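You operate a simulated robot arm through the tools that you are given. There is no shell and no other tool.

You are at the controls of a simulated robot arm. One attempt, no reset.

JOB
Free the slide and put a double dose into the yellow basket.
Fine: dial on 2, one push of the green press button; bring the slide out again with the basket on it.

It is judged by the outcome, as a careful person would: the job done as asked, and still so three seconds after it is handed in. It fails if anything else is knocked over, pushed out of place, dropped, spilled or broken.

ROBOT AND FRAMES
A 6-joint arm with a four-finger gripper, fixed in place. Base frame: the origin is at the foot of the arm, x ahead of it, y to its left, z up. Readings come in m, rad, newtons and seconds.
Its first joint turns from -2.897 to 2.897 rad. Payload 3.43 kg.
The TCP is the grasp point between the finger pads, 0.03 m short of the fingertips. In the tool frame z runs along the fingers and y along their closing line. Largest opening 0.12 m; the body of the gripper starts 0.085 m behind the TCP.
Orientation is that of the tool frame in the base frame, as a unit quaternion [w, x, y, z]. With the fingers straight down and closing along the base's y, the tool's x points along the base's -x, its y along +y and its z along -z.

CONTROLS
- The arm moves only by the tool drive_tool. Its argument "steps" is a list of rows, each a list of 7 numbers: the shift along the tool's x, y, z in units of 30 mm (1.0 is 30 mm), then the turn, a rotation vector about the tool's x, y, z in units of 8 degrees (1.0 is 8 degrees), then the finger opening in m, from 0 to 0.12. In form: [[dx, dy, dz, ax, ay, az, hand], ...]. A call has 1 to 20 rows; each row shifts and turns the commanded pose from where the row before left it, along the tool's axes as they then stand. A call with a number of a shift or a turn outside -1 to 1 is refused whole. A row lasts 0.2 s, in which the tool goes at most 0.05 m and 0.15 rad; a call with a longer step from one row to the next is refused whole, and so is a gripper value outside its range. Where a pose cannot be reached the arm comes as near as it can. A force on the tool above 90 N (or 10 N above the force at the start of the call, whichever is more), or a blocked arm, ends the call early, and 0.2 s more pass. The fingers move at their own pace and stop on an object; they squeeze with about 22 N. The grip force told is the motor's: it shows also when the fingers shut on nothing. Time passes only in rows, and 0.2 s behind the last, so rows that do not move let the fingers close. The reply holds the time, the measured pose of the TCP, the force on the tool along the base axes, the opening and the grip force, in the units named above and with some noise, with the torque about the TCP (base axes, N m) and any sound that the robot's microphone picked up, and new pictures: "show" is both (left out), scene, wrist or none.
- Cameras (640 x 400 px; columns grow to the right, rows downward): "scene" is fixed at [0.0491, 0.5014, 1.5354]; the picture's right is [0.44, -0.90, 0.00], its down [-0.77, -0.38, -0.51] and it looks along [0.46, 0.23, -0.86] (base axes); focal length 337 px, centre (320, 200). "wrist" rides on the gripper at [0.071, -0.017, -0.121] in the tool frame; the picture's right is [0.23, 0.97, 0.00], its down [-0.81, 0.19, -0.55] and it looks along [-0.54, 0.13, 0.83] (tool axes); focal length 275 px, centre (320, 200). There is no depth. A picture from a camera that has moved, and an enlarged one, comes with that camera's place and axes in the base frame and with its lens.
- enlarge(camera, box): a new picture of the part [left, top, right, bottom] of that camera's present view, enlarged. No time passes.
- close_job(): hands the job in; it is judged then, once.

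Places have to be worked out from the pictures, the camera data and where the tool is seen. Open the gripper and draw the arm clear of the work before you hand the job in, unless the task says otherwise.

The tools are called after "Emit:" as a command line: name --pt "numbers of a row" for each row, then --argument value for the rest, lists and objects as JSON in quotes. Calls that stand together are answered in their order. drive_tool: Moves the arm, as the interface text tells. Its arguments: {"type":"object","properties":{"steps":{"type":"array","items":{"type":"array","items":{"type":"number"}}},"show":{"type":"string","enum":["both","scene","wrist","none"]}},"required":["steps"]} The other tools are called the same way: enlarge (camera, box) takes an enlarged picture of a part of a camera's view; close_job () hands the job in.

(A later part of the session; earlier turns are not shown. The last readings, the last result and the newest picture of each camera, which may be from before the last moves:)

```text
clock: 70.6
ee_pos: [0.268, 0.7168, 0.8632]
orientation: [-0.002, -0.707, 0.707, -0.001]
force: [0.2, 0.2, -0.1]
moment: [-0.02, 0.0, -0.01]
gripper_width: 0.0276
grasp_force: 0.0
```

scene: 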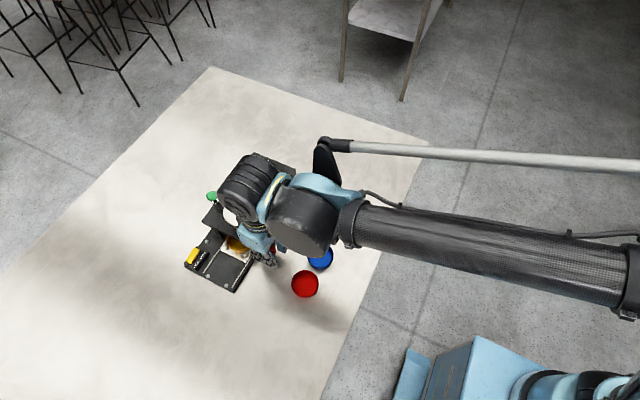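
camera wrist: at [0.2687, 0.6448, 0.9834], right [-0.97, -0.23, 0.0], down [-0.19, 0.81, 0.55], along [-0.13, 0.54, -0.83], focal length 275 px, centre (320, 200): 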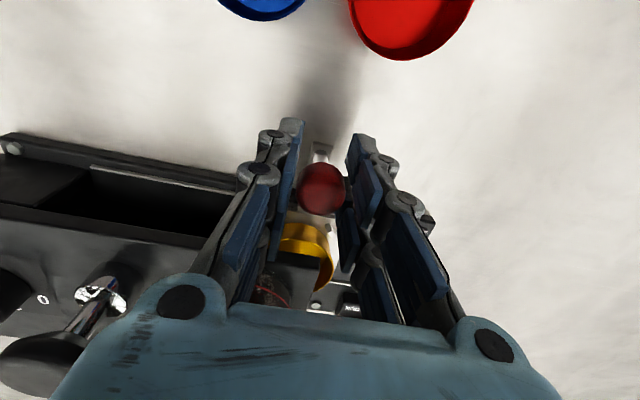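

No resistance yet at x ≈ 0.268. I'll continue in 3 mm steps.

Emit:
drive_tool --pt "0 -0.1 0 0 0 0 0.027" --pt "0 -0.1 0 0 0 0 0.027" --pt "0 -0.1 0 0 0 0 0.027" --pt "0 0 0 0 0 0 0.027"

Emit:
enlarge --camera "wrist" --box '[180, 80, 420, 280]'

Emit:
enlarge --camera "scene" --box '[180, 200, 300, 300]'

```text
clock: 71.6
ee_pos: [0.2782, 0.7165, 0.8622]
orientation: [0.001, 0.707, -0.707, 0.001]
force: [0.5, -0.1, -1.0]
moment: [0.02, -0.01, -0.01]
gripper_width: 0.0281
grasp_force: 0.6
camera wrist: at [0.2957, 0.6462, 0.9833], right [-0.97, -0.23, 0.0], down [-0.19, 0.81, 0.55], along [-0.13, 0.54, -0.83], focal length 275 px, centre (320, 200)
```

scene: 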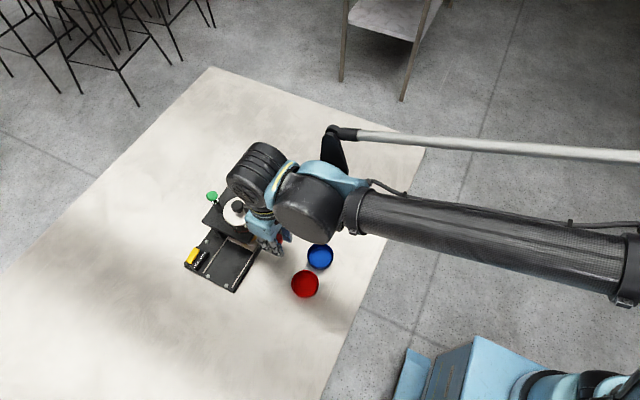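
wrist: 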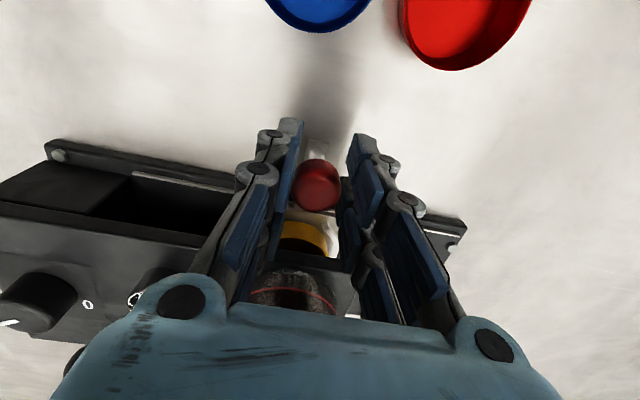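

```text
2.00 times, centred on (300, 180) of wrist
camera zoom: at [0.2957, 0.6462, 0.9833], right [-0.97, -0.23, 0.0], down [-0.19, 0.81, 0.55], along [-0.13, 0.54, -0.83], focal length 551 px, centre (360, 240)
```

zoom: 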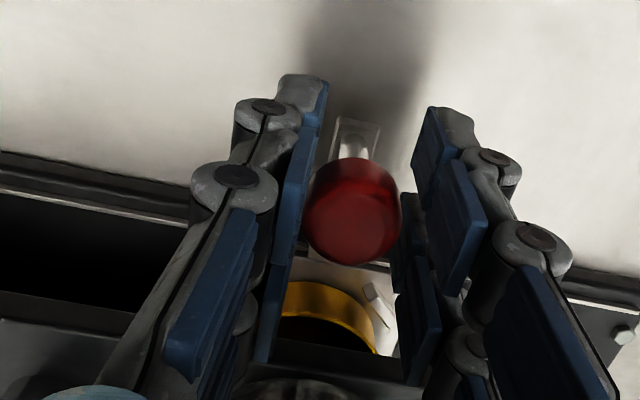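

```text
4.00 times, centred on (240, 250) of scene
camera zoom: at [0.0491, 0.5014, 1.5354], right [0.44, -0.9, 0.0], down [-0.77, -0.38, -0.51], along [0.46, 0.23, -0.86], focal length 1347 px, centre (640, 0)
```

zoom: 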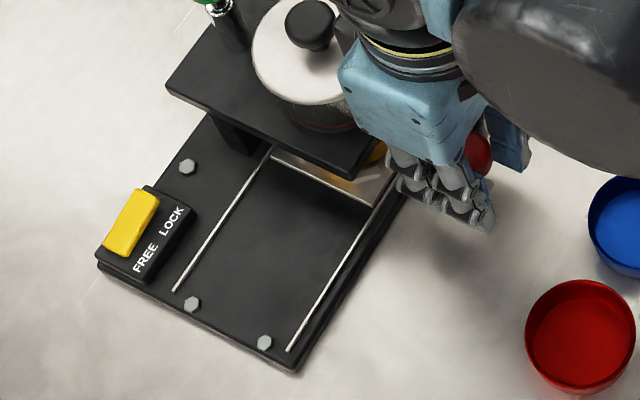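

The slide has run slightly ahead of the pushing finger, and the basket is near the hopper centre. I'll keep pushing in small steps to find the end stop.

Emit:
drive_tool --pt "0 -0.08 0 0 0 0 0.027" --pt "0 -0.08 0 0 0 0 0.027" --pt "0 0 0 0 0 0 0.027" --show "wrist"

Emit:
enlarge --camera "wrist" --box '[180, 80, 420, 280]'

```text
clock: 72.4
ee_pos: [0.2837, 0.7177, 0.8626]
orientation: [0.002, 0.707, -0.707, 0.001]
force: [-1.8, 0.3, -0.5]
moment: [-0.04, 0.03, 0.02]
gripper_width: 0.0278
grasp_force: 1.1
camera wrist: at [0.3006, 0.6463, 0.9836], right [-0.97, -0.23, 0.0], down [-0.19, 0.81, 0.55], along [-0.13, 0.54, -0.83], focal length 275 px, centre (320, 200)
```

wrist: 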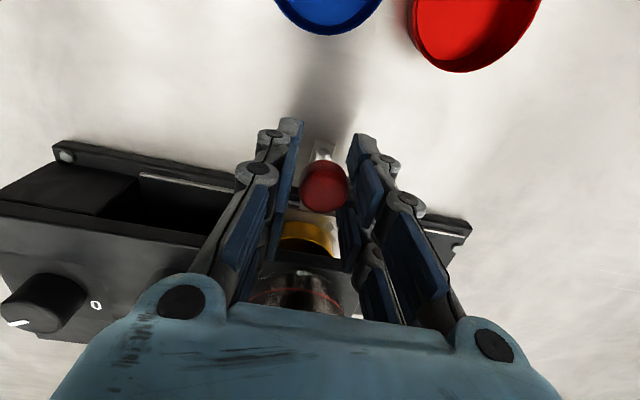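

```text
2.00 times, centred on (300, 180) of wrist
camera zoom: at [0.3006, 0.6463, 0.9836], right [-0.97, -0.23, 0.0], down [-0.19, 0.81, 0.55], along [-0.13, 0.54, -0.83], focal length 551 px, centre (360, 240)
```

zoom: 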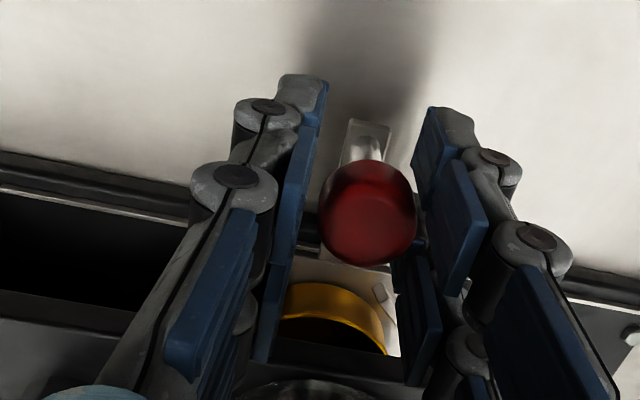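

The knob now rests against the pushing finger again. I'll push 2–3 mm more to confirm it is at the stop.

Emit:
drive_tool --pt "0 -0.05 0 0 0 0 0.027" --pt "0 -0.05 0 0 0 0 0.027" --pt "0 0 0 0 0 0 0.027" --show "none"

Emit:
enlarge --camera "wrist" --box '[180, 80, 420, 280]'

```text
clock: 73.2
ee_pos: [0.2857, 0.716, 0.862]
orientation: [-0.001, -0.707, 0.707, -0.001]
force: [-1.5, 1.2, 0.7]
moment: [0.02, -0.01, 0.0]
gripper_width: 0.028
grasp_force: 1.0
```

```text
2.00 times, centred on (300, 180) of wrist
camera zoom: at [0.3032, 0.646, 0.9831], right [-0.97, -0.23, 0.0], down [-0.19, 0.81, 0.55], along [-0.13, 0.54, -0.83], focal length 551 px, centre (360, 240)
```

zoom: 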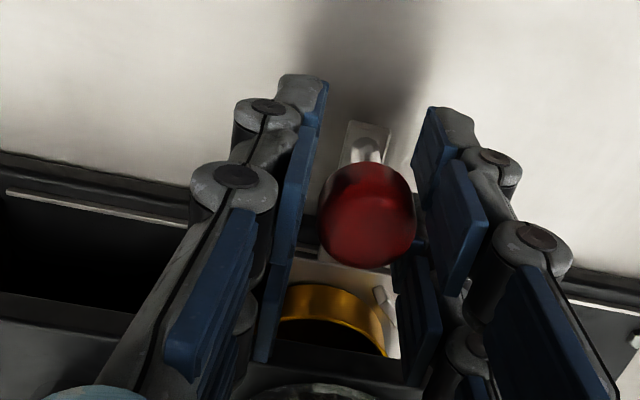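

Still moving with only about 1.5 N. I'll push further in small steps to look for the stop.

Emit:
drive_tool --pt "0 -0.08 0 0 0 0 0.027" --pt "0 -0.08 0 0 0 0 0.027" --pt "0 0 0 0 0 0 0.027" --show "none"

Emit:
enlarge --camera "wrist" --box '[180, 80, 420, 280]'

Emit:
enlarge --camera "scene" --box '[180, 200, 300, 300]'

```text
clock: 74.0
ee_pos: [0.2903, 0.7183, 0.8634]
orientation: [0.002, 0.708, -0.706, 0.0]
force: [0.0, -0.7, -0.1]
moment: [-0.01, 0.05, -0.05]
gripper_width: 0.0273
grasp_force: 0.2
```

```text
2.00 times, centred on (300, 180) of wrist
camera zoom: at [0.3076, 0.6477, 0.9835], right [-0.97, -0.23, 0.0], down [-0.19, 0.81, 0.55], along [-0.13, 0.54, -0.83], focal length 551 px, centre (360, 240)
```

zoom: 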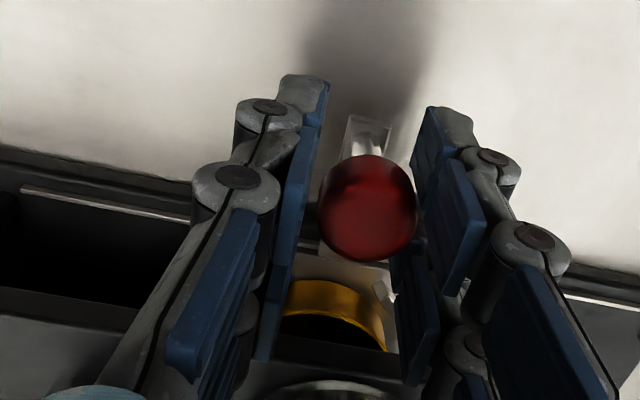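

```text
4.00 times, centred on (240, 250) of scene
camera zoom: at [0.0491, 0.5014, 1.5354], right [0.44, -0.9, 0.0], down [-0.77, -0.38, -0.51], along [0.46, 0.23, -0.86], focal length 1347 px, centre (640, 0)
```

zoom: 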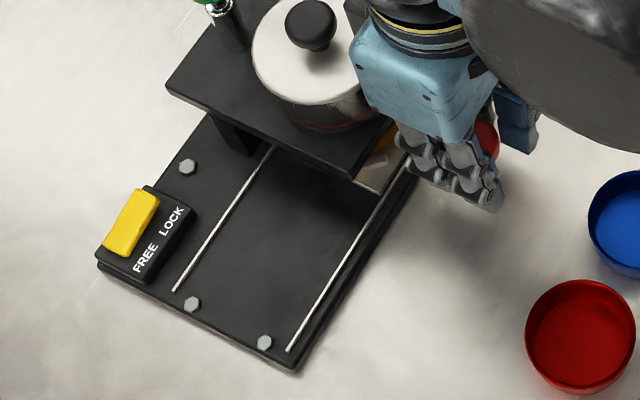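

The slide still moves freely, so I need to judge alignment directly. I'll enlarge the wrist view to compare the basket's centre with the hopper's.

Emit:
enlarge --camera "wrist" --box '[220, 200, 380, 320]'

Emit:
enlarge --camera "wrist" --box '[0, 100, 640, 400]'

Emit:
enlarge --camera "scene" --box '[210, 190, 290, 250]'

```text
3.33 times, centred on (300, 260) of wrist
camera zoom: at [0.3076, 0.6477, 0.9835], right [-0.97, -0.23, 0.0], down [-0.19, 0.81, 0.55], along [-0.13, 0.54, -0.83], focal length 918 px, centre (387, 0)
```

zoom: 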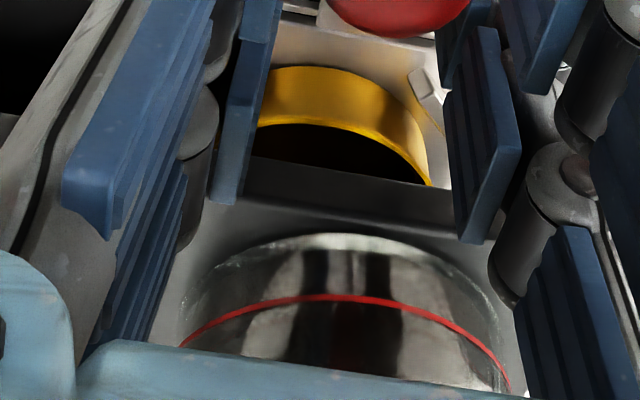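

```text
1.00 times, centred on (320, 250) of wrist (not enlarged: the box is as wide or as high as the picture)
camera zoom: at [0.3076, 0.6477, 0.9835], right [-0.97, -0.23, 0.0], down [-0.19, 0.81, 0.55], along [-0.13, 0.54, -0.83], focal length 275 px, centre (320, 150)
```

zoom: 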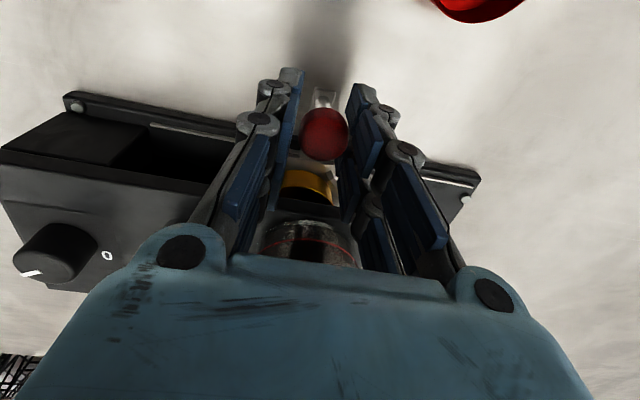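

```text
6.67 times, centred on (250, 220) of scene
camera zoom: at [0.0491, 0.5014, 1.5354], right [0.44, -0.9, 0.0], down [-0.77, -0.38, -0.51], along [0.46, 0.23, -0.86], focal length 2246 px, centre (787, 67)
```

zoom: 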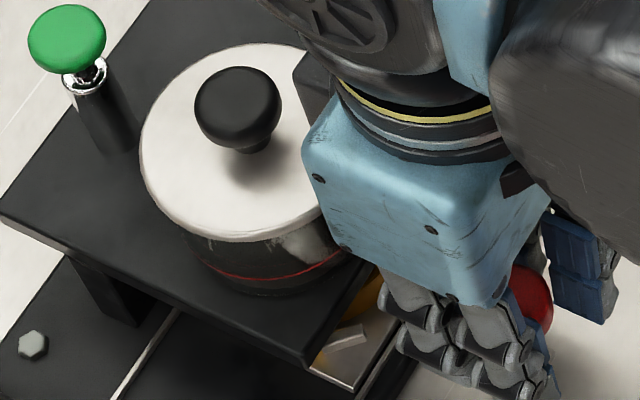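

The basket is about 12 mm past the hopper axis by my estimate, though the slide hasn't met a stop. I'll push gently a little more to see whether the stop is right here.

Emit:
drive_tool --pt "0 -0.06 0 0 0 0 0.027" --pt "0 -0.06 0 0 0 0 0.027" --pt "0 0 0 0 0 0 0.027" --show "none"

Emit:
enlarge --camera "wrist" --box '[220, 100, 420, 240]'

```text
clock: 74.8
ee_pos: [0.2931, 0.7174, 0.8636]
orientation: [0.001, 0.708, -0.707, 0.002]
force: [-0.5, -0.4, -0.3]
moment: [0.0, -0.01, -0.04]
gripper_width: 0.0274
grasp_force: 0.2
```

```text
2.86 times, centred on (320, 170) of wrist
camera zoom: at [0.3112, 0.6461, 0.9836], right [-0.97, -0.23, 0.0], down [-0.19, 0.81, 0.55], along [-0.13, 0.54, -0.83], focal length 786 px, centre (320, 286)
```

zoom: 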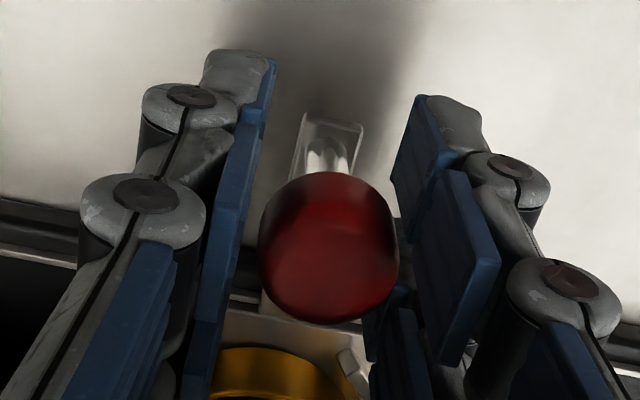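

Still free. I'll push another 9 mm slowly while watching for the stop.

Emit:
drive_tool --pt "0 -0.08 0 0 0 0 0.027" --pt "0 -0.08 0 0 0 0 0.027" --pt "0 -0.08 0 0 0 0 0.027" --pt "0 -0.06 0 0 0 0 0.027" --pt "0 0 0 0 0 0 0.027"

Emit:
enlarge --camera "wrist" --box '[220, 100, 420, 240]'

Emit:
enlarge --camera "scene" --box '[210, 190, 290, 250]'

```text
clock: 76.0
ee_pos: [0.3028, 0.7178, 0.8629]
orientation: [0.001, 0.707, -0.707, 0.0]
force: [-0.4, 0.0, 0.9]
moment: [0.05, -0.02, 0.03]
gripper_width: 0.0273
grasp_force: 0.3
camera wrist: at [0.32, 0.6465, 0.9838], right [-0.97, -0.23, 0.0], down [-0.19, 0.81, 0.55], along [-0.13, 0.54, -0.83], focal length 275 px, centre (320, 200)
```

scene: 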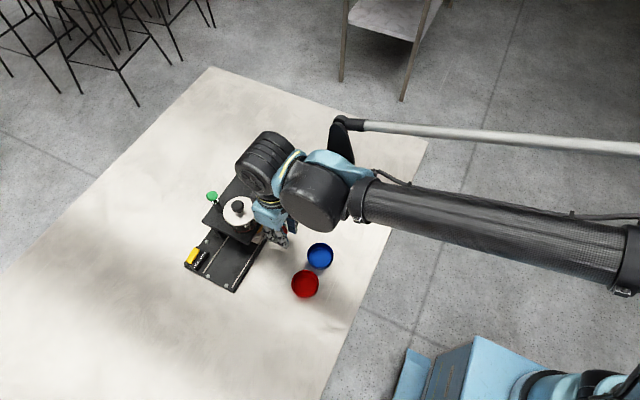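
wrist: 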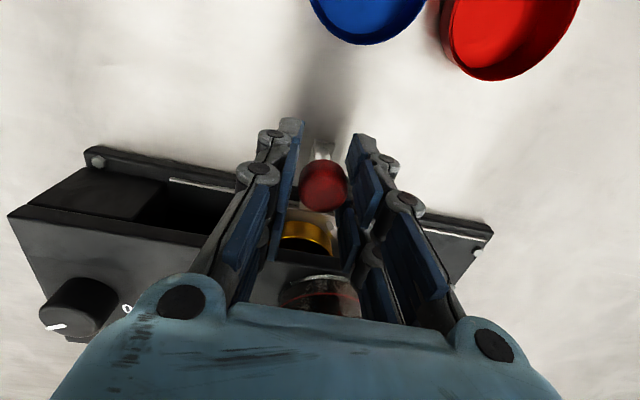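

```text
2.86 times, centred on (320, 170) of wrist
camera zoom: at [0.32, 0.6465, 0.9838], right [-0.97, -0.23, 0.0], down [-0.19, 0.81, 0.55], along [-0.13, 0.54, -0.83], focal length 786 px, centre (320, 286)
```

zoom: 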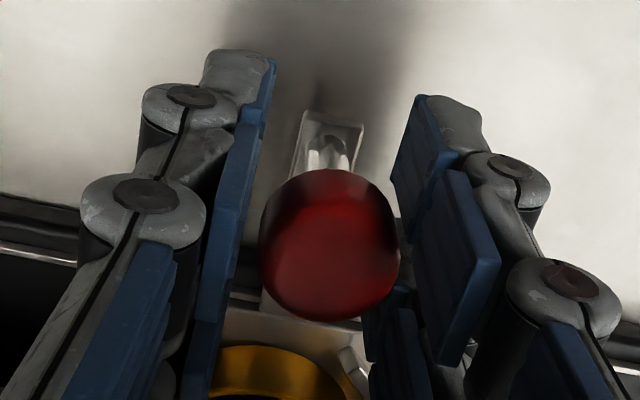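

```text
6.67 times, centred on (250, 220) of scene
camera zoom: at [0.0491, 0.5014, 1.5354], right [0.44, -0.9, 0.0], down [-0.77, -0.38, -0.51], along [0.46, 0.23, -0.86], focal length 2246 px, centre (787, 67)
```

zoom: 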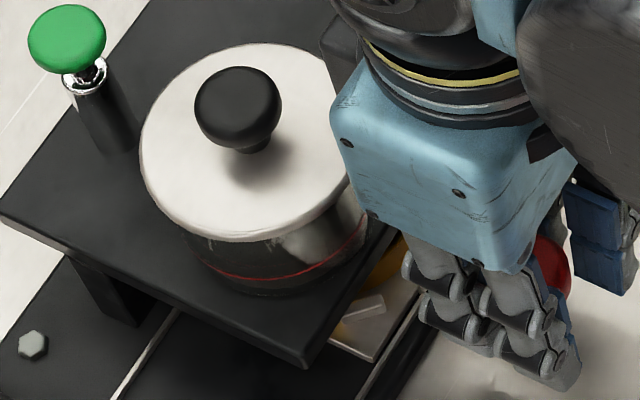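

The slide ran 3.6 mm ahead by itself near knob x ≈ 0.281 and then needed a slight push to leave, so there is a detent there, matching the hopper position. I overshot it, so I'll draw the slide back slowly toward x ≈ 0.281.

Emit:
drive_tool --pt "0 0.13 0 0 0 0 0.027" --pt "0 0.13 0 0 0 0 0.027" --pt "0 0.13 0 0 0 0 0.027" --pt "0 0.1 0 0 0 0 0.027" --pt "0 0 0 0 0 0 0.027" --show "none"

Emit:
enlarge --camera "wrist" --box '[220, 100, 420, 240]'

```text
clock: 77.2
ee_pos: [0.2874, 0.7179, 0.8631]
orientation: [0.002, 0.707, -0.707, 0.002]
force: [0.3, -0.7, -1.0]
moment: [0.01, 0.02, 0.04]
gripper_width: 0.0273
grasp_force: 0.5
```

```text
2.86 times, centred on (320, 170) of wrist
camera zoom: at [0.3058, 0.6473, 0.9841], right [-0.97, -0.23, 0.0], down [-0.19, 0.81, 0.55], along [-0.13, 0.54, -0.83], focal length 786 px, centre (320, 286)
```

zoom: 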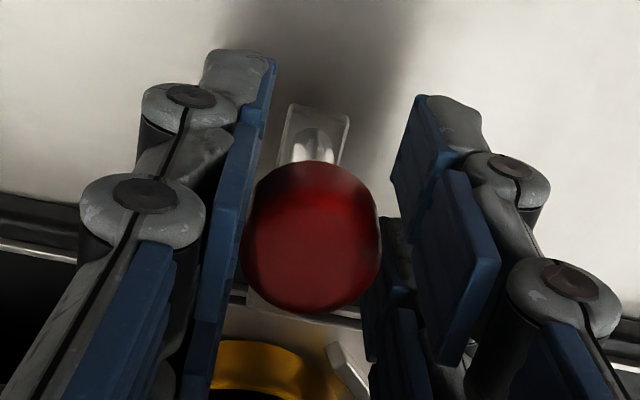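

The knob is at x ≈ 0.290, now drawn by the other finger. I'll continue back in small steps and look for the snap into the detent.

Emit:
drive_tool --pt "0 0.06 0 0 0 0 0.027" --pt "0 0.06 0 0 0 0 0.027" --pt "0 0 0 0 0 0 0.027" --show "none"

Emit:
enlarge --camera "wrist" --box '[220, 100, 420, 240]'

```text
clock: 78.0
ee_pos: [0.2838, 0.7169, 0.8642]
orientation: [-0.001, -0.707, 0.707, -0.001]
force: [0.0, 0.4, 0.2]
moment: [0.03, 0.01, -0.01]
gripper_width: 0.027
grasp_force: 0.4
```

```text
2.86 times, centred on (320, 170) of wrist
camera zoom: at [0.3015, 0.6464, 0.9846], right [-0.97, -0.23, 0.0], down [-0.19, 0.81, 0.55], along [-0.13, 0.54, -0.83], focal length 786 px, centre (320, 286)
```

zoom: 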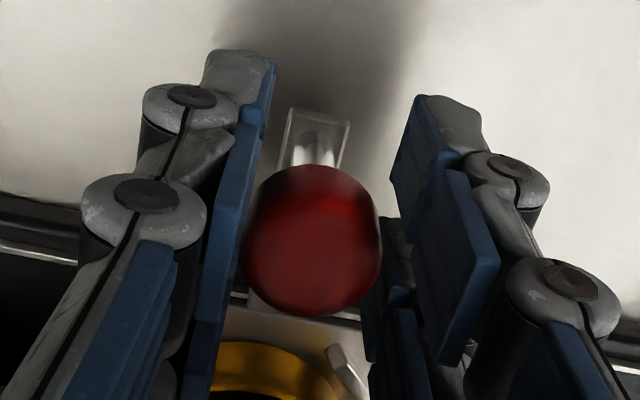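

Knob at x ≈ 0.286, still following. Two more small steps.

Emit:
drive_tool --pt "0 0.05 0 0 0 0 0.027" --pt "0 0.05 0 0 0 0 0.027" --pt "0 0 0 0 0 0 0.027" --pt "0 0 0 0 0 0 0.027" --show "none"

Emit:
enlarge --camera "wrist" --box '[220, 100, 420, 240]'

```text
clock: 79.0
ee_pos: [0.2804, 0.717, 0.8636]
orientation: [-0.001, -0.707, 0.707, -0.001]
force: [-0.1, 0.5, 0.2]
moment: [0.03, -0.02, 0.01]
gripper_width: 0.0269
grasp_force: 0.1
```

```text
2.86 times, centred on (320, 170) of wrist
camera zoom: at [0.2978, 0.6463, 0.9844], right [-0.97, -0.23, 0.0], down [-0.19, 0.81, 0.55], along [-0.13, 0.54, -0.83], focal length 786 px, centre (320, 286)
```

zoom: 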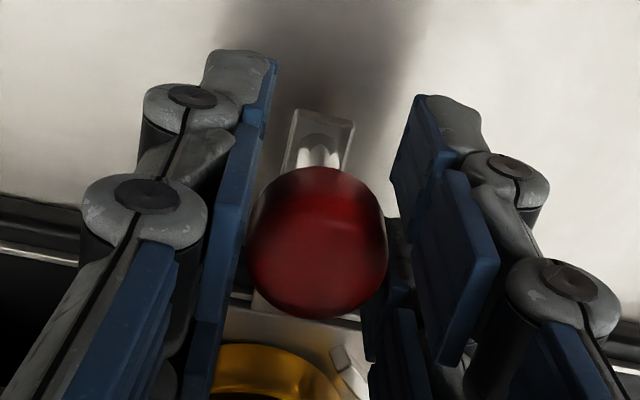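

The knob has moved slightly away from the pulling finger. I'll wait a moment and see whether it settles into the detent.

Emit:
drive_tool --pt "0 0 0 0 0 0 0.028" --pt "0 0 0 0 0 0 0.03" --pt "0 0 0 0 0 0 0.032" --pt "0 0 0 0 0 0 0.032" --show "none"

Emit:
enlarge --camera "wrist" --box '[220, 100, 420, 240]'

```text
clock: 80.0
ee_pos: [0.2797, 0.7172, 0.8639]
orientation: [0.001, 0.707, -0.707, 0.001]
force: [-0.3, 0.4, 0.3]
moment: [0.02, 0.0, 0.03]
gripper_width: 0.0316
grasp_force: 0.1
```

```text
2.86 times, centred on (320, 170) of wrist
camera zoom: at [0.2978, 0.6463, 0.9843], right [-0.97, -0.23, 0.0], down [-0.19, 0.81, 0.55], along [-0.13, 0.54, -0.83], focal length 786 px, centre (320, 286)
```

zoom: 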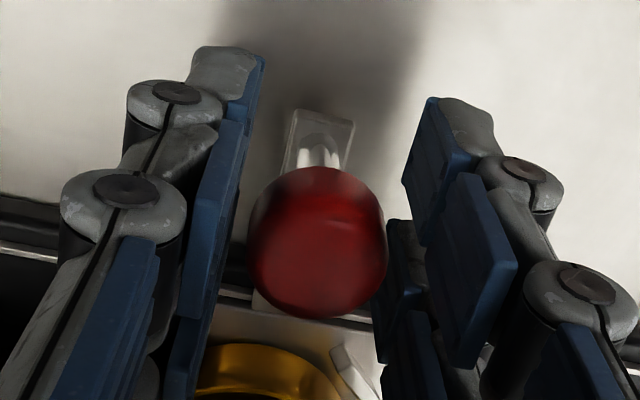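

The knob rests at x ≈ 0.281, the same spot as before, which supports a detent there. I'll check the basket's alignment with the hopper.

Emit:
enlarge --camera "wrist" --box '[220, 200, 380, 320]'

Emit:
enlarge --camera "scene" --box '[210, 190, 290, 250]'

```text
3.33 times, centred on (300, 260) of wrist
camera zoom: at [0.2978, 0.6463, 0.9843], right [-0.97, -0.23, 0.0], down [-0.19, 0.81, 0.55], along [-0.13, 0.54, -0.83], focal length 918 px, centre (387, 0)
```

zoom: 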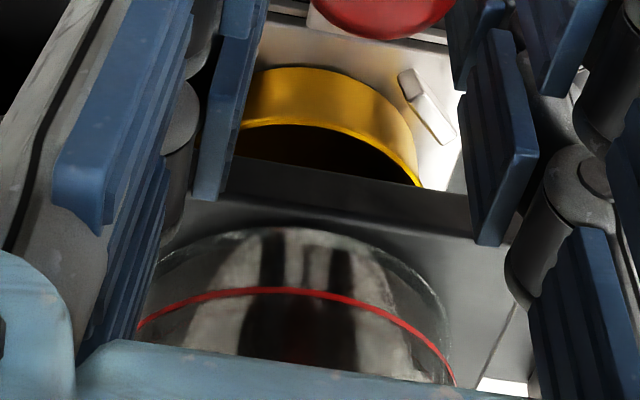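

```text
6.67 times, centred on (250, 220) of scene
camera zoom: at [0.0491, 0.5014, 1.5354], right [0.44, -0.9, 0.0], down [-0.77, -0.38, -0.51], along [0.46, 0.23, -0.86], focal length 2246 px, centre (787, 67)
```

zoom: 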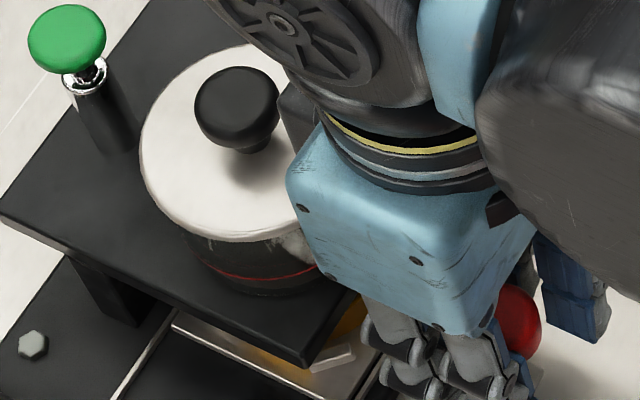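

The basket and hopper axes agree within a few millimetres (0.281 vs 0.277), so the basket is under the hopper. I'll open, rise straight up and move above the green button.

Emit:
drive_tool --pt "0 0 0 0 0 0 0.05" --pt "0 0 -0.5 0 0 0 0.055" --pt "0 0 -0.9 0 0 0 0.055" --pt "0 0 -0.95 0 0 0 0.055" --pt "0 0 -0.95 0 0 0 0.055" --pt "0 0 -0.95 0 0 0 0.055" --pt "0 0 -0.95 0 0 0 0.055" --pt "0 0 -0.95 0 0 0 0.03" --pt "0 0 -0.5 0 0 0 0.0" --pt "0 0 0 0 0 0 0.0"

Emit:
enlarge --camera "scene" --box '[190, 190, 286, 290]'

```text
clock: 82.2
ee_pos: [0.2801, 0.7181, 1.063]
orientation: [0.001, 0.707, -0.707, 0.001]
force: [0.1, -0.3, 0.1]
moment: [-0.01, 0.02, -0.03]
gripper_width: 0.0
grasp_force: 21.5
camera wrist: at [0.2979, 0.6469, 1.184], right [-0.97, -0.23, 0.0], down [-0.19, 0.81, 0.55], along [-0.13, 0.54, -0.83], focal length 275 px, centre (320, 200)
```

scene: 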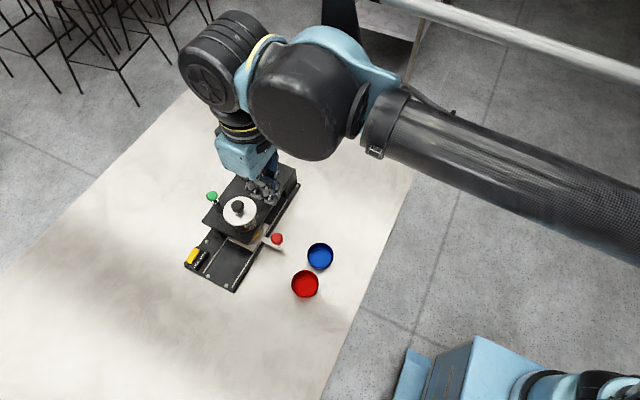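
wrist: 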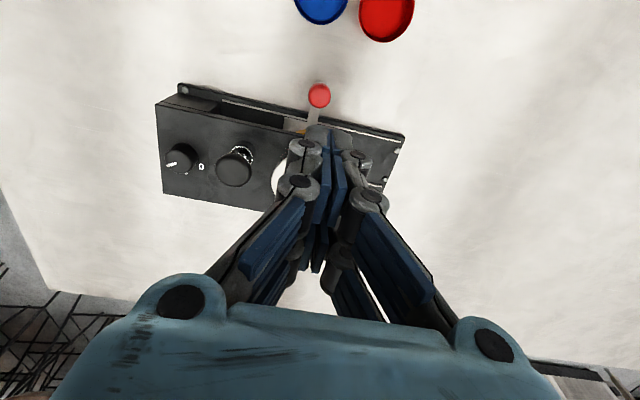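

```text
4.00 times, centred on (238, 240) of scene
camera zoom: at [0.0491, 0.5014, 1.5354], right [0.44, -0.9, 0.0], down [-0.77, -0.38, -0.51], along [0.46, 0.23, -0.86], focal length 1347 px, centre (648, 40)
```

zoom: 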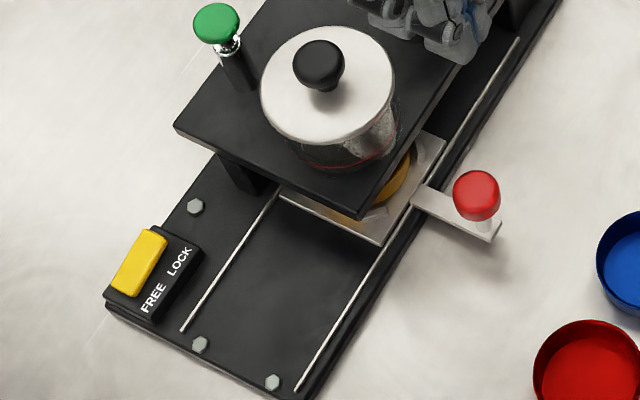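

The slide stays where I left it. I'll enlarge to check where the basket lies relative to the hopper from the scene camera before pressing.

Emit:
enlarge --camera "scene" --box '[225, 205, 289, 255]'

Emit:
enlarge --camera "wrist" --box '[150, 70, 410, 200]'

```text
8.00 times, centred on (257, 230) of scene
camera zoom: at [0.0491, 0.5014, 1.5354], right [0.44, -0.9, 0.0], down [-0.77, -0.38, -0.51], along [0.46, 0.23, -0.86], focal length 2695 px, centre (824, -40)
```

zoom: 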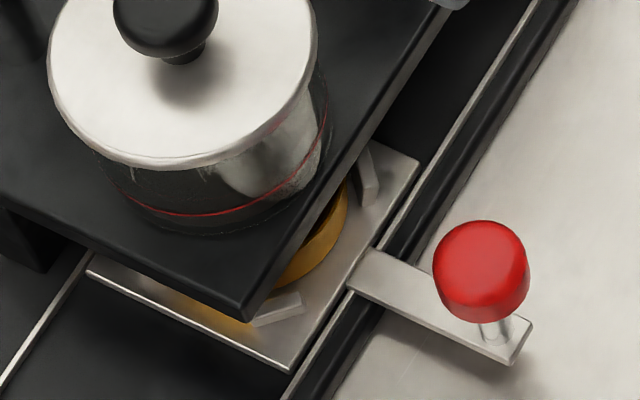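

```text
2.46 times, centred on (280, 135) of wrist
camera zoom: at [0.2979, 0.6469, 1.184], right [-0.97, -0.23, 0.0], down [-0.19, 0.81, 0.55], along [-0.13, 0.54, -0.83], focal length 678 px, centre (418, 360)
```

zoom: 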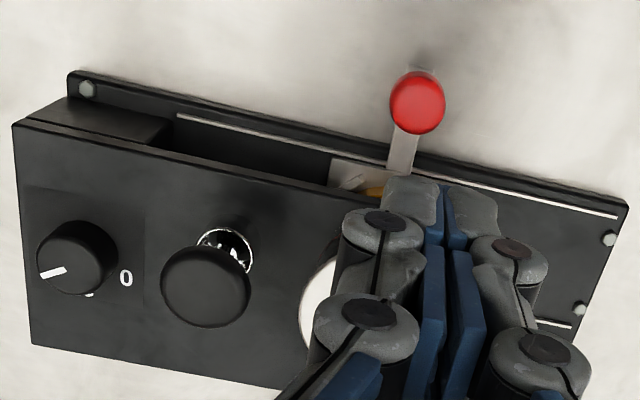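

Everything is consistent with the basket under the hopper, held in the clips. Now I'll move above the green button at about (0.283, 0.876), offset so one closed prong will be over it.

Emit:
drive_tool --pt "-0.95 -0.02 0 0 0 0 0.0" --pt "-0.95 -0.02 0 0 0 0 0.0" --pt "-0.95 -0.02 0 0 0 0 0.0" --pt "-0.95 -0.02 0 0 0 0 0.0" --pt "-0.95 -0.02 0 0 0 0 0.0" --pt "-0.95 0 0 0 0 0 0.0" --pt "0 0 0 0 0 0 0.0"

Emit:
enlarge --camera "wrist" --box '[250, 40, 390, 160]'

Emit:
enlarge --camera "scene" --box '[180, 160, 276, 240]'

```text
clock: 83.8
ee_pos: [0.2836, 0.8886, 1.0627]
orientation: [-0.001, -0.707, 0.708, -0.001]
force: [0.0, -0.4, 0.7]
moment: [0.01, 0.04, -0.01]
gripper_width: 0.0001
grasp_force: 22.1
camera wrist: at [0.3014, 0.8177, 1.1826], right [-0.97, -0.23, 0.0], down [-0.19, 0.81, 0.55], along [-0.13, 0.54, -0.83], focal length 275 px, centre (320, 200)
```

scene: 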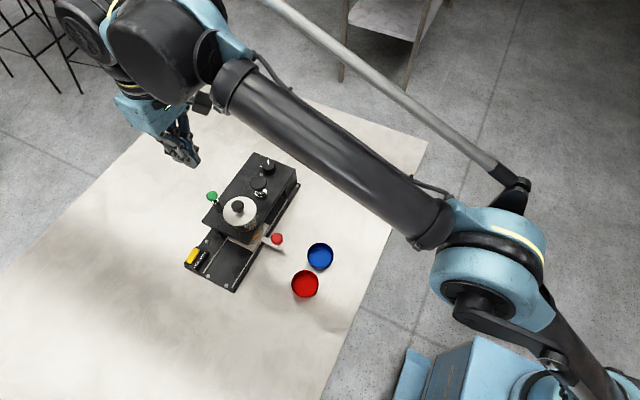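
wrist: 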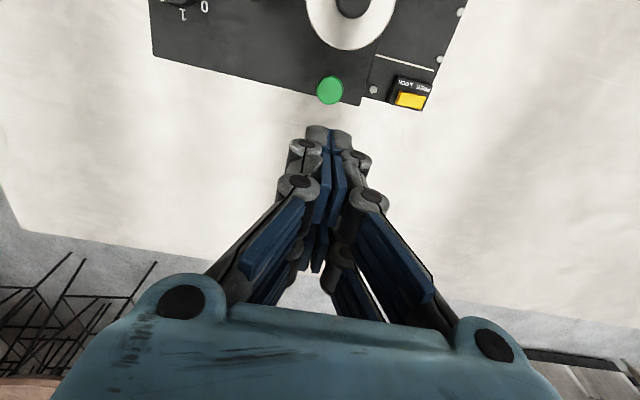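

```text
3.33 times, centred on (320, 100) of wrist
camera zoom: at [0.3014, 0.8177, 1.1826], right [-0.97, -0.23, 0.0], down [-0.19, 0.81, 0.55], along [-0.13, 0.54, -0.83], focal length 918 px, centre (320, 533)
```

zoom: 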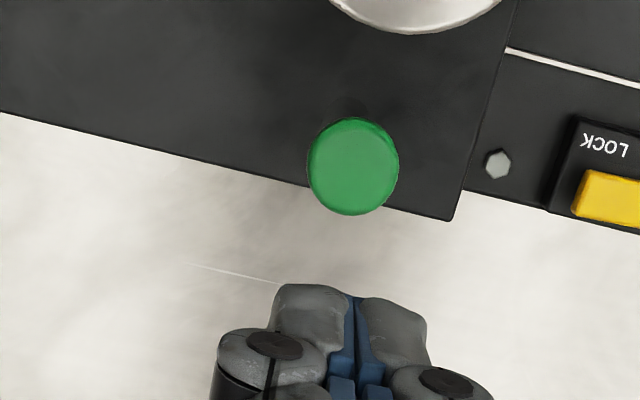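

```text
5.00 times, centred on (228, 200) of scene
camera zoom: at [0.0491, 0.5014, 1.5354], right [0.44, -0.9, 0.0], down [-0.77, -0.38, -0.51], along [0.46, 0.23, -0.86], focal length 1684 px, centre (780, 200)
```

zoom: 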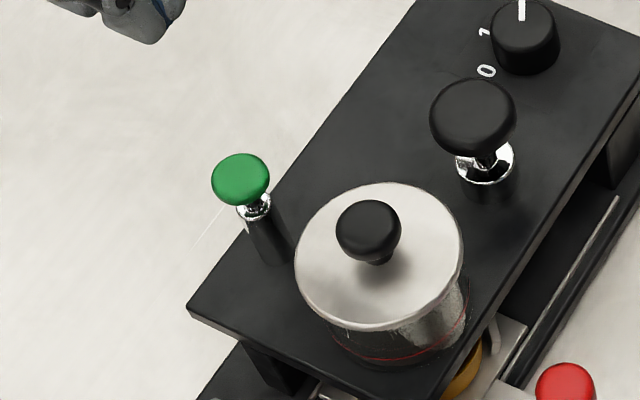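

The button head (about 24 mm) is at roughly 20 mm in tool +x and 4 mm in tool +y. I'll shift so the prong covers it and descend to just above it.

Emit:
drive_tool --pt "0.29 0.14 0 0 0 0 0.0" --pt "0 0 0.6 0 0 0 0.0" --pt "0 0 0.6 0 0 0 0.0" --pt "0 0 0.6 0 0 0 0.0" --pt "0 0 0.5 0 0 0 0.0" --pt "0 0 0 0 0 0 0.0"

Emit:
enlarge --camera "wrist" --box '[250, 60, 390, 180]'

Emit:
enlarge --camera "scene" --box '[180, 160, 260, 220]'

```text
clock: 85.2
ee_pos: [0.2795, 0.8774, 0.9937]
orientation: [0.001, 0.708, -0.707, 0.002]
force: [0.4, -0.7, -0.5]
moment: [0.03, -0.03, 0.01]
gripper_width: 0.0
grasp_force: 22.0
camera wrist: at [0.2981, 0.8077, 1.1136], right [-0.97, -0.23, 0.0], down [-0.19, 0.81, 0.55], along [-0.13, 0.54, -0.83], focal length 275 px, centre (320, 200)
```

scene: 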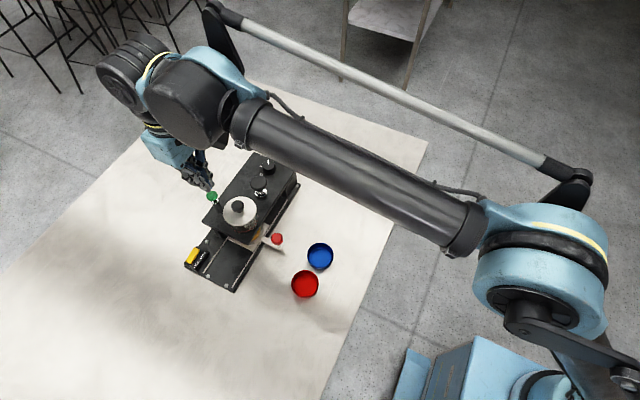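
wrist: 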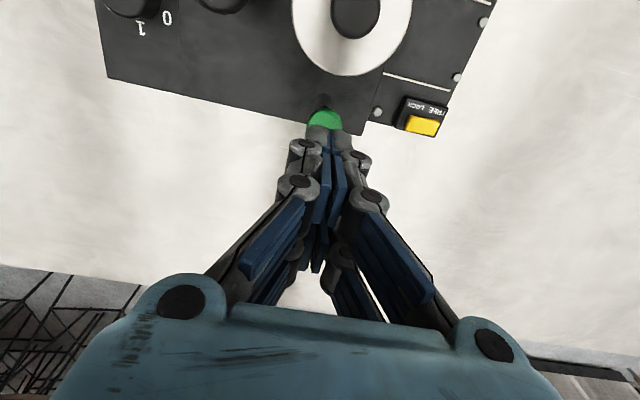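

```text
3.33 times, centred on (320, 120) of wrist
camera zoom: at [0.2981, 0.8077, 1.1136], right [-0.97, -0.23, 0.0], down [-0.19, 0.81, 0.55], along [-0.13, 0.54, -0.83], focal length 918 px, centre (320, 467)
```

zoom: 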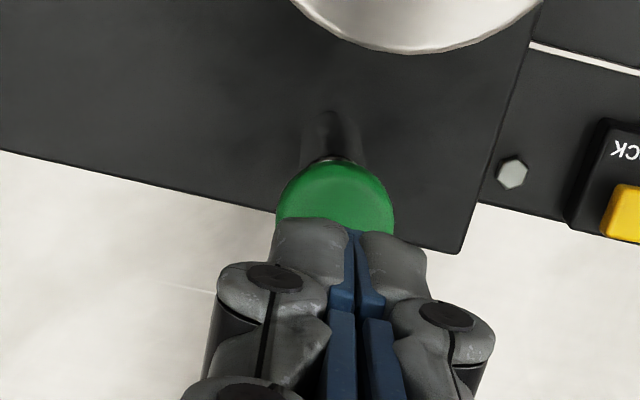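

```text
6.67 times, centred on (220, 190) of scene
camera zoom: at [0.0491, 0.5014, 1.5354], right [0.44, -0.9, 0.0], down [-0.77, -0.38, -0.51], along [0.46, 0.23, -0.86], focal length 2246 px, centre (987, 267)
```

zoom: 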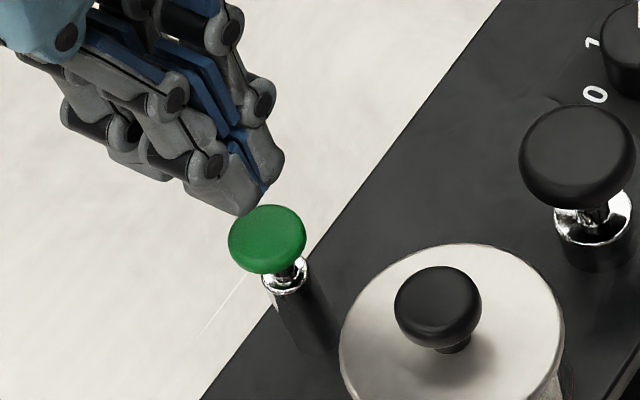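

The prong is right over the button (top z ≈ 0.932). I'll descend to just above contact.

Emit:
drive_tool --pt "0 0 0.4 0 0 0 0.0" --pt "0 0 0.35 0 0 0 0.0" --pt "0 0 0 0 0 0 0.0" --show "none"

Emit:
enlarge --camera "scene" --box '[190, 170, 254, 220]'

Emit:
enlarge --camera "wrist" --box '[250, 60, 390, 180]'

```text
clock: 86.0
ee_pos: [0.28, 0.8795, 0.9717]
orientation: [0.002, 0.707, -0.707, 0.001]
force: [-0.3, -0.2, 0.5]
moment: [0.01, 0.01, 0.01]
gripper_width: 0.0
grasp_force: 22.9
```

```text
8.00 times, centred on (222, 195) of scene
camera zoom: at [0.0491, 0.5014, 1.5354], right [0.44, -0.9, 0.0], down [-0.77, -0.38, -0.51], along [0.46, 0.23, -0.86], focal length 2695 px, centre (1104, 240)
```

zoom: 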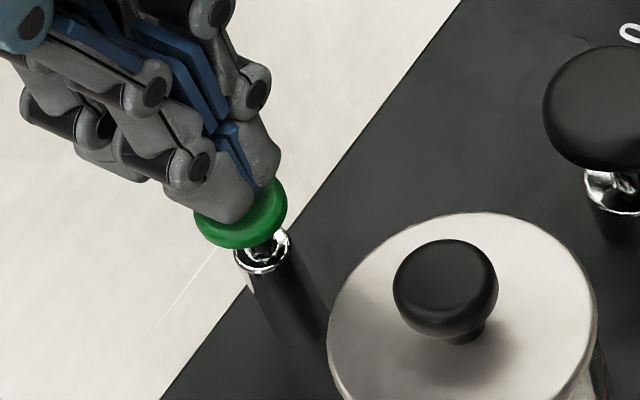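

```text
3.33 times, centred on (320, 120) of wrist
camera zoom: at [0.2979, 0.8085, 1.0922], right [-0.97, -0.23, 0.0], down [-0.19, 0.81, 0.55], along [-0.13, 0.54, -0.83], focal length 918 px, centre (320, 467)
```

zoom: 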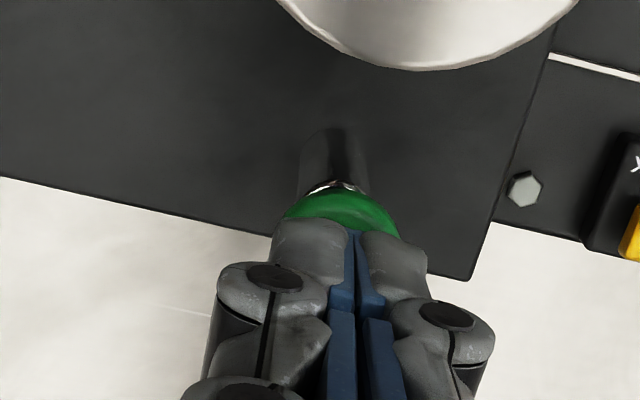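

The tip is about 1 cm above the button and aligned. I'll press down gradually, always downward, watching force and sound.

Emit:
drive_tool --pt "0 0 0.1 0 0 0 0.0" --pt "0 0 0.1 0 0 0 0.0" --pt "0 0 0.1 0 0 0 0.0" --pt "0 0 0 0 0 0 0.0" --show "none"

```text
clock: 87.0
ee_pos: [0.2815, 0.8806, 0.9627]
orientation: [0.001, 0.707, -0.707, 0.002]
force: [0.0, 0.4, -0.1]
moment: [0.0, 0.0, 0.0]
gripper_width: 0.0
grasp_force: 21.8
```

No contact yet at tip z ≈ 0.933. Continuing down.

Emit:
drive_tool --pt "0 0 0.08 0 0 0 0.0" --pt "0 0 0.08 0 0 0 0.0" --pt "0 0 0 0 0 0 0.0" --show "none"

Emit:
enlarge --camera "scene" --box '[190, 170, 254, 220]'

```text
clock: 87.8
ee_pos: [0.2796, 0.8796, 0.9577]
orientation: [-0.001, -0.707, 0.707, 0.0]
force: [0.7, -0.7, 2.3]
moment: [-0.02, -0.01, -0.01]
gripper_width: 0.0062
grasp_force: 33.7
```

```text
8.00 times, centred on (222, 195) of scene
camera zoom: at [0.0491, 0.5014, 1.5354], right [0.44, -0.9, 0.0], down [-0.77, -0.38, -0.51], along [0.46, 0.23, -0.86], focal length 2695 px, centre (1104, 240)
```

zoom: 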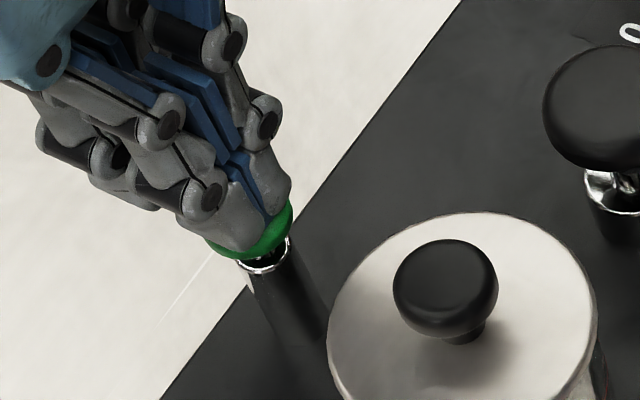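

The fingers were forced 6 mm apart: the domed button is wedging into the split between them. I'll look closely at the button before doing anything else.

Emit:
enlarge --camera "scene" --box '[206, 186, 238, 206]'

Emit:
enlarge --camera "wrist" --box '[270, 80, 370, 160]'

```text
16.00 times, centred on (222, 196) of scene
camera zoom: at [0.0491, 0.5014, 1.5354], right [0.44, -0.9, 0.0], down [-0.77, -0.38, -0.51], along [0.46, 0.23, -0.86], focal length 5390 px, centre (1888, 264)
```

zoom: 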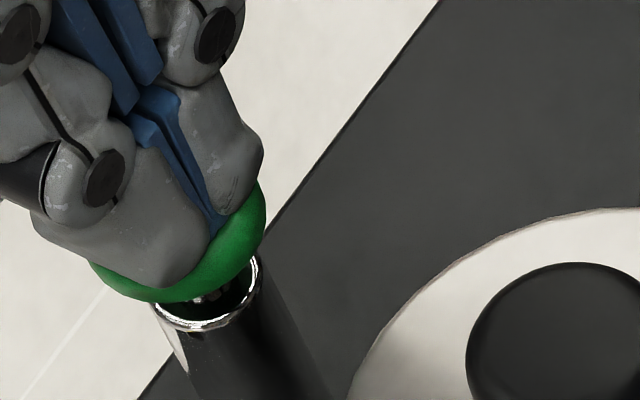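

```text
5.00 times, centred on (320, 120) of wrist
camera zoom: at [0.2974, 0.8093, 1.0782], right [-0.97, -0.23, 0.0], down [-0.19, 0.81, 0.55], along [-0.13, 0.54, -0.83], focal length 1376 px, centre (320, 600)
```

zoom: 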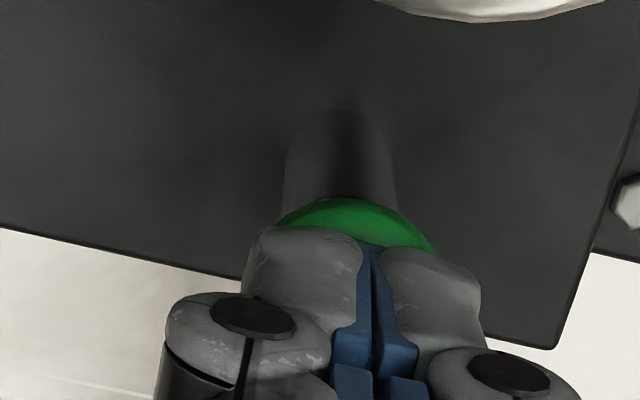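

The button already appears several millimetres down under a light force. I'll continue the same push downward to its bottom.

Emit:
drive_tool --pt "0 0 0.07 0 0 0 0.0" --pt "0 0 0.07 0 0 0 0.0" --pt "0 0 0 0 0 0 0.0" --show "none"

Emit:
enlarge --camera "scene" --box '[206, 186, 238, 206]'

```text
clock: 88.6
ee_pos: [0.2793, 0.8798, 0.9519]
orientation: [0.001, 0.707, -0.707, 0.001]
force: [0.5, 3.6, 10.7]
moment: [-0.03, -0.02, 0.01]
gripper_width: 0.006
grasp_force: 33.6
heard: click
```

```text
16.00 times, centred on (222, 196) of scene
camera zoom: at [0.0491, 0.5014, 1.5354], right [0.44, -0.9, 0.0], down [-0.77, -0.38, -0.51], along [0.46, 0.23, -0.86], focal length 5390 px, centre (1888, 264)
```

zoom: 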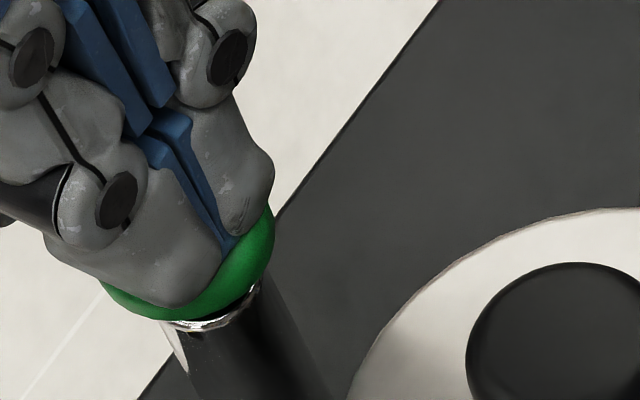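

A click was heard: the button is actuated once. I'll lift straight up off it without pressing again.

Emit:
drive_tool --pt "0 0 -0.4 0 0 0 0.0" --pt "0 0 -0.8 0 0 0 0.0" --pt "0 0 -0.95 0 0 0 0.0" --pt "0 0 -0.95 0 0 0 0.0" --pt "0 0 -0.7 0 0 0 0.0" --pt "0 0 0 0 0 0 0.0"

Emit:
enlarge --camera "scene" --box '[190, 170, 286, 260]'

Emit:
enlarge --camera "wrist" --box '[230, 0, 470, 150]'

```text
clock: 90.0
ee_pos: [0.279, 0.8803, 1.0646]
orientation: [-0.002, -0.707, 0.708, -0.001]
force: [-1.1, 0.3, -0.4]
moment: [-0.02, 0.03, -0.02]
gripper_width: 0.0
grasp_force: 33.7
camera wrist: at [0.2973, 0.8091, 1.1844], right [-0.97, -0.23, 0.0], down [-0.19, 0.81, 0.55], along [-0.13, 0.54, -0.83], focal length 275 px, centre (320, 200)
```

scene: 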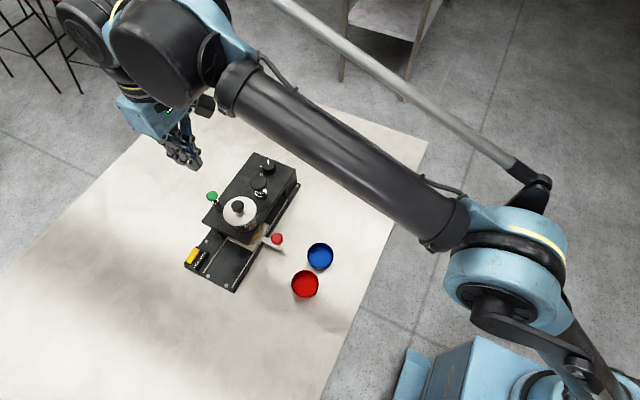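
wrist: 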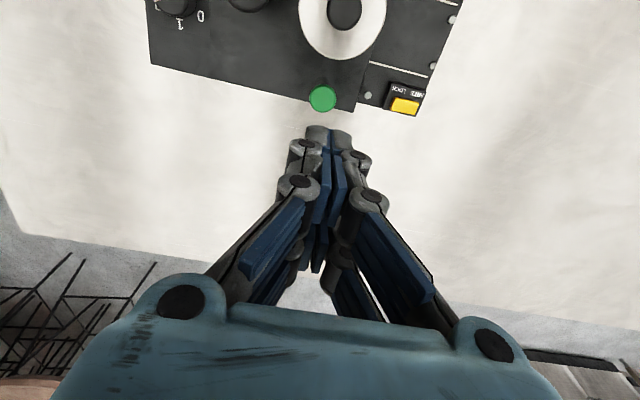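

```text
4.44 times, centred on (238, 215) of scene
camera zoom: at [0.0491, 0.5014, 1.5354], right [0.44, -0.9, 0.0], down [-0.77, -0.38, -0.51], along [0.46, 0.23, -0.86], focal length 1497 px, centre (684, 133)
```

zoom: 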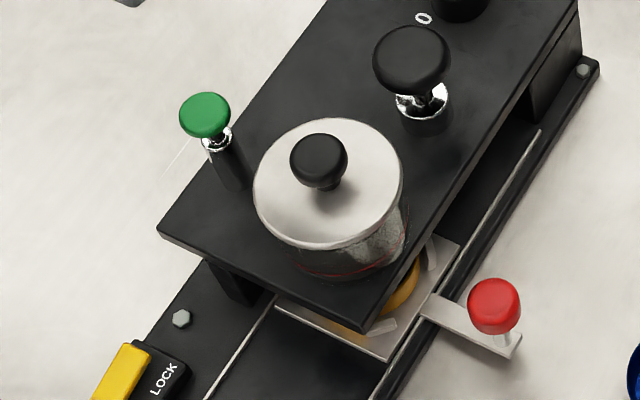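

```text
2.67 times, centred on (350, 75) of wrist
camera zoom: at [0.2973, 0.8091, 1.1844], right [-0.97, -0.23, 0.0], down [-0.19, 0.81, 0.55], along [-0.13, 0.54, -0.83], focal length 734 px, centre (240, 533)
```

zoom: 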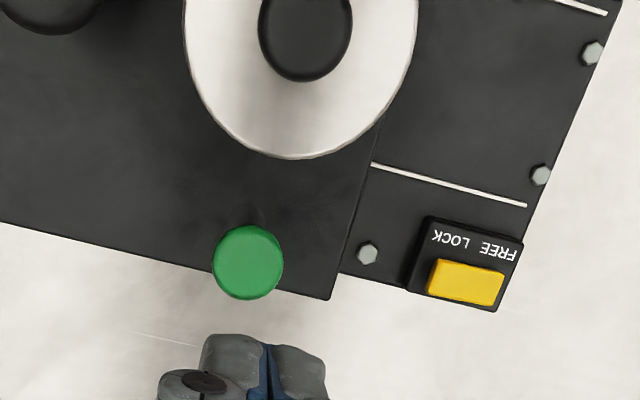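

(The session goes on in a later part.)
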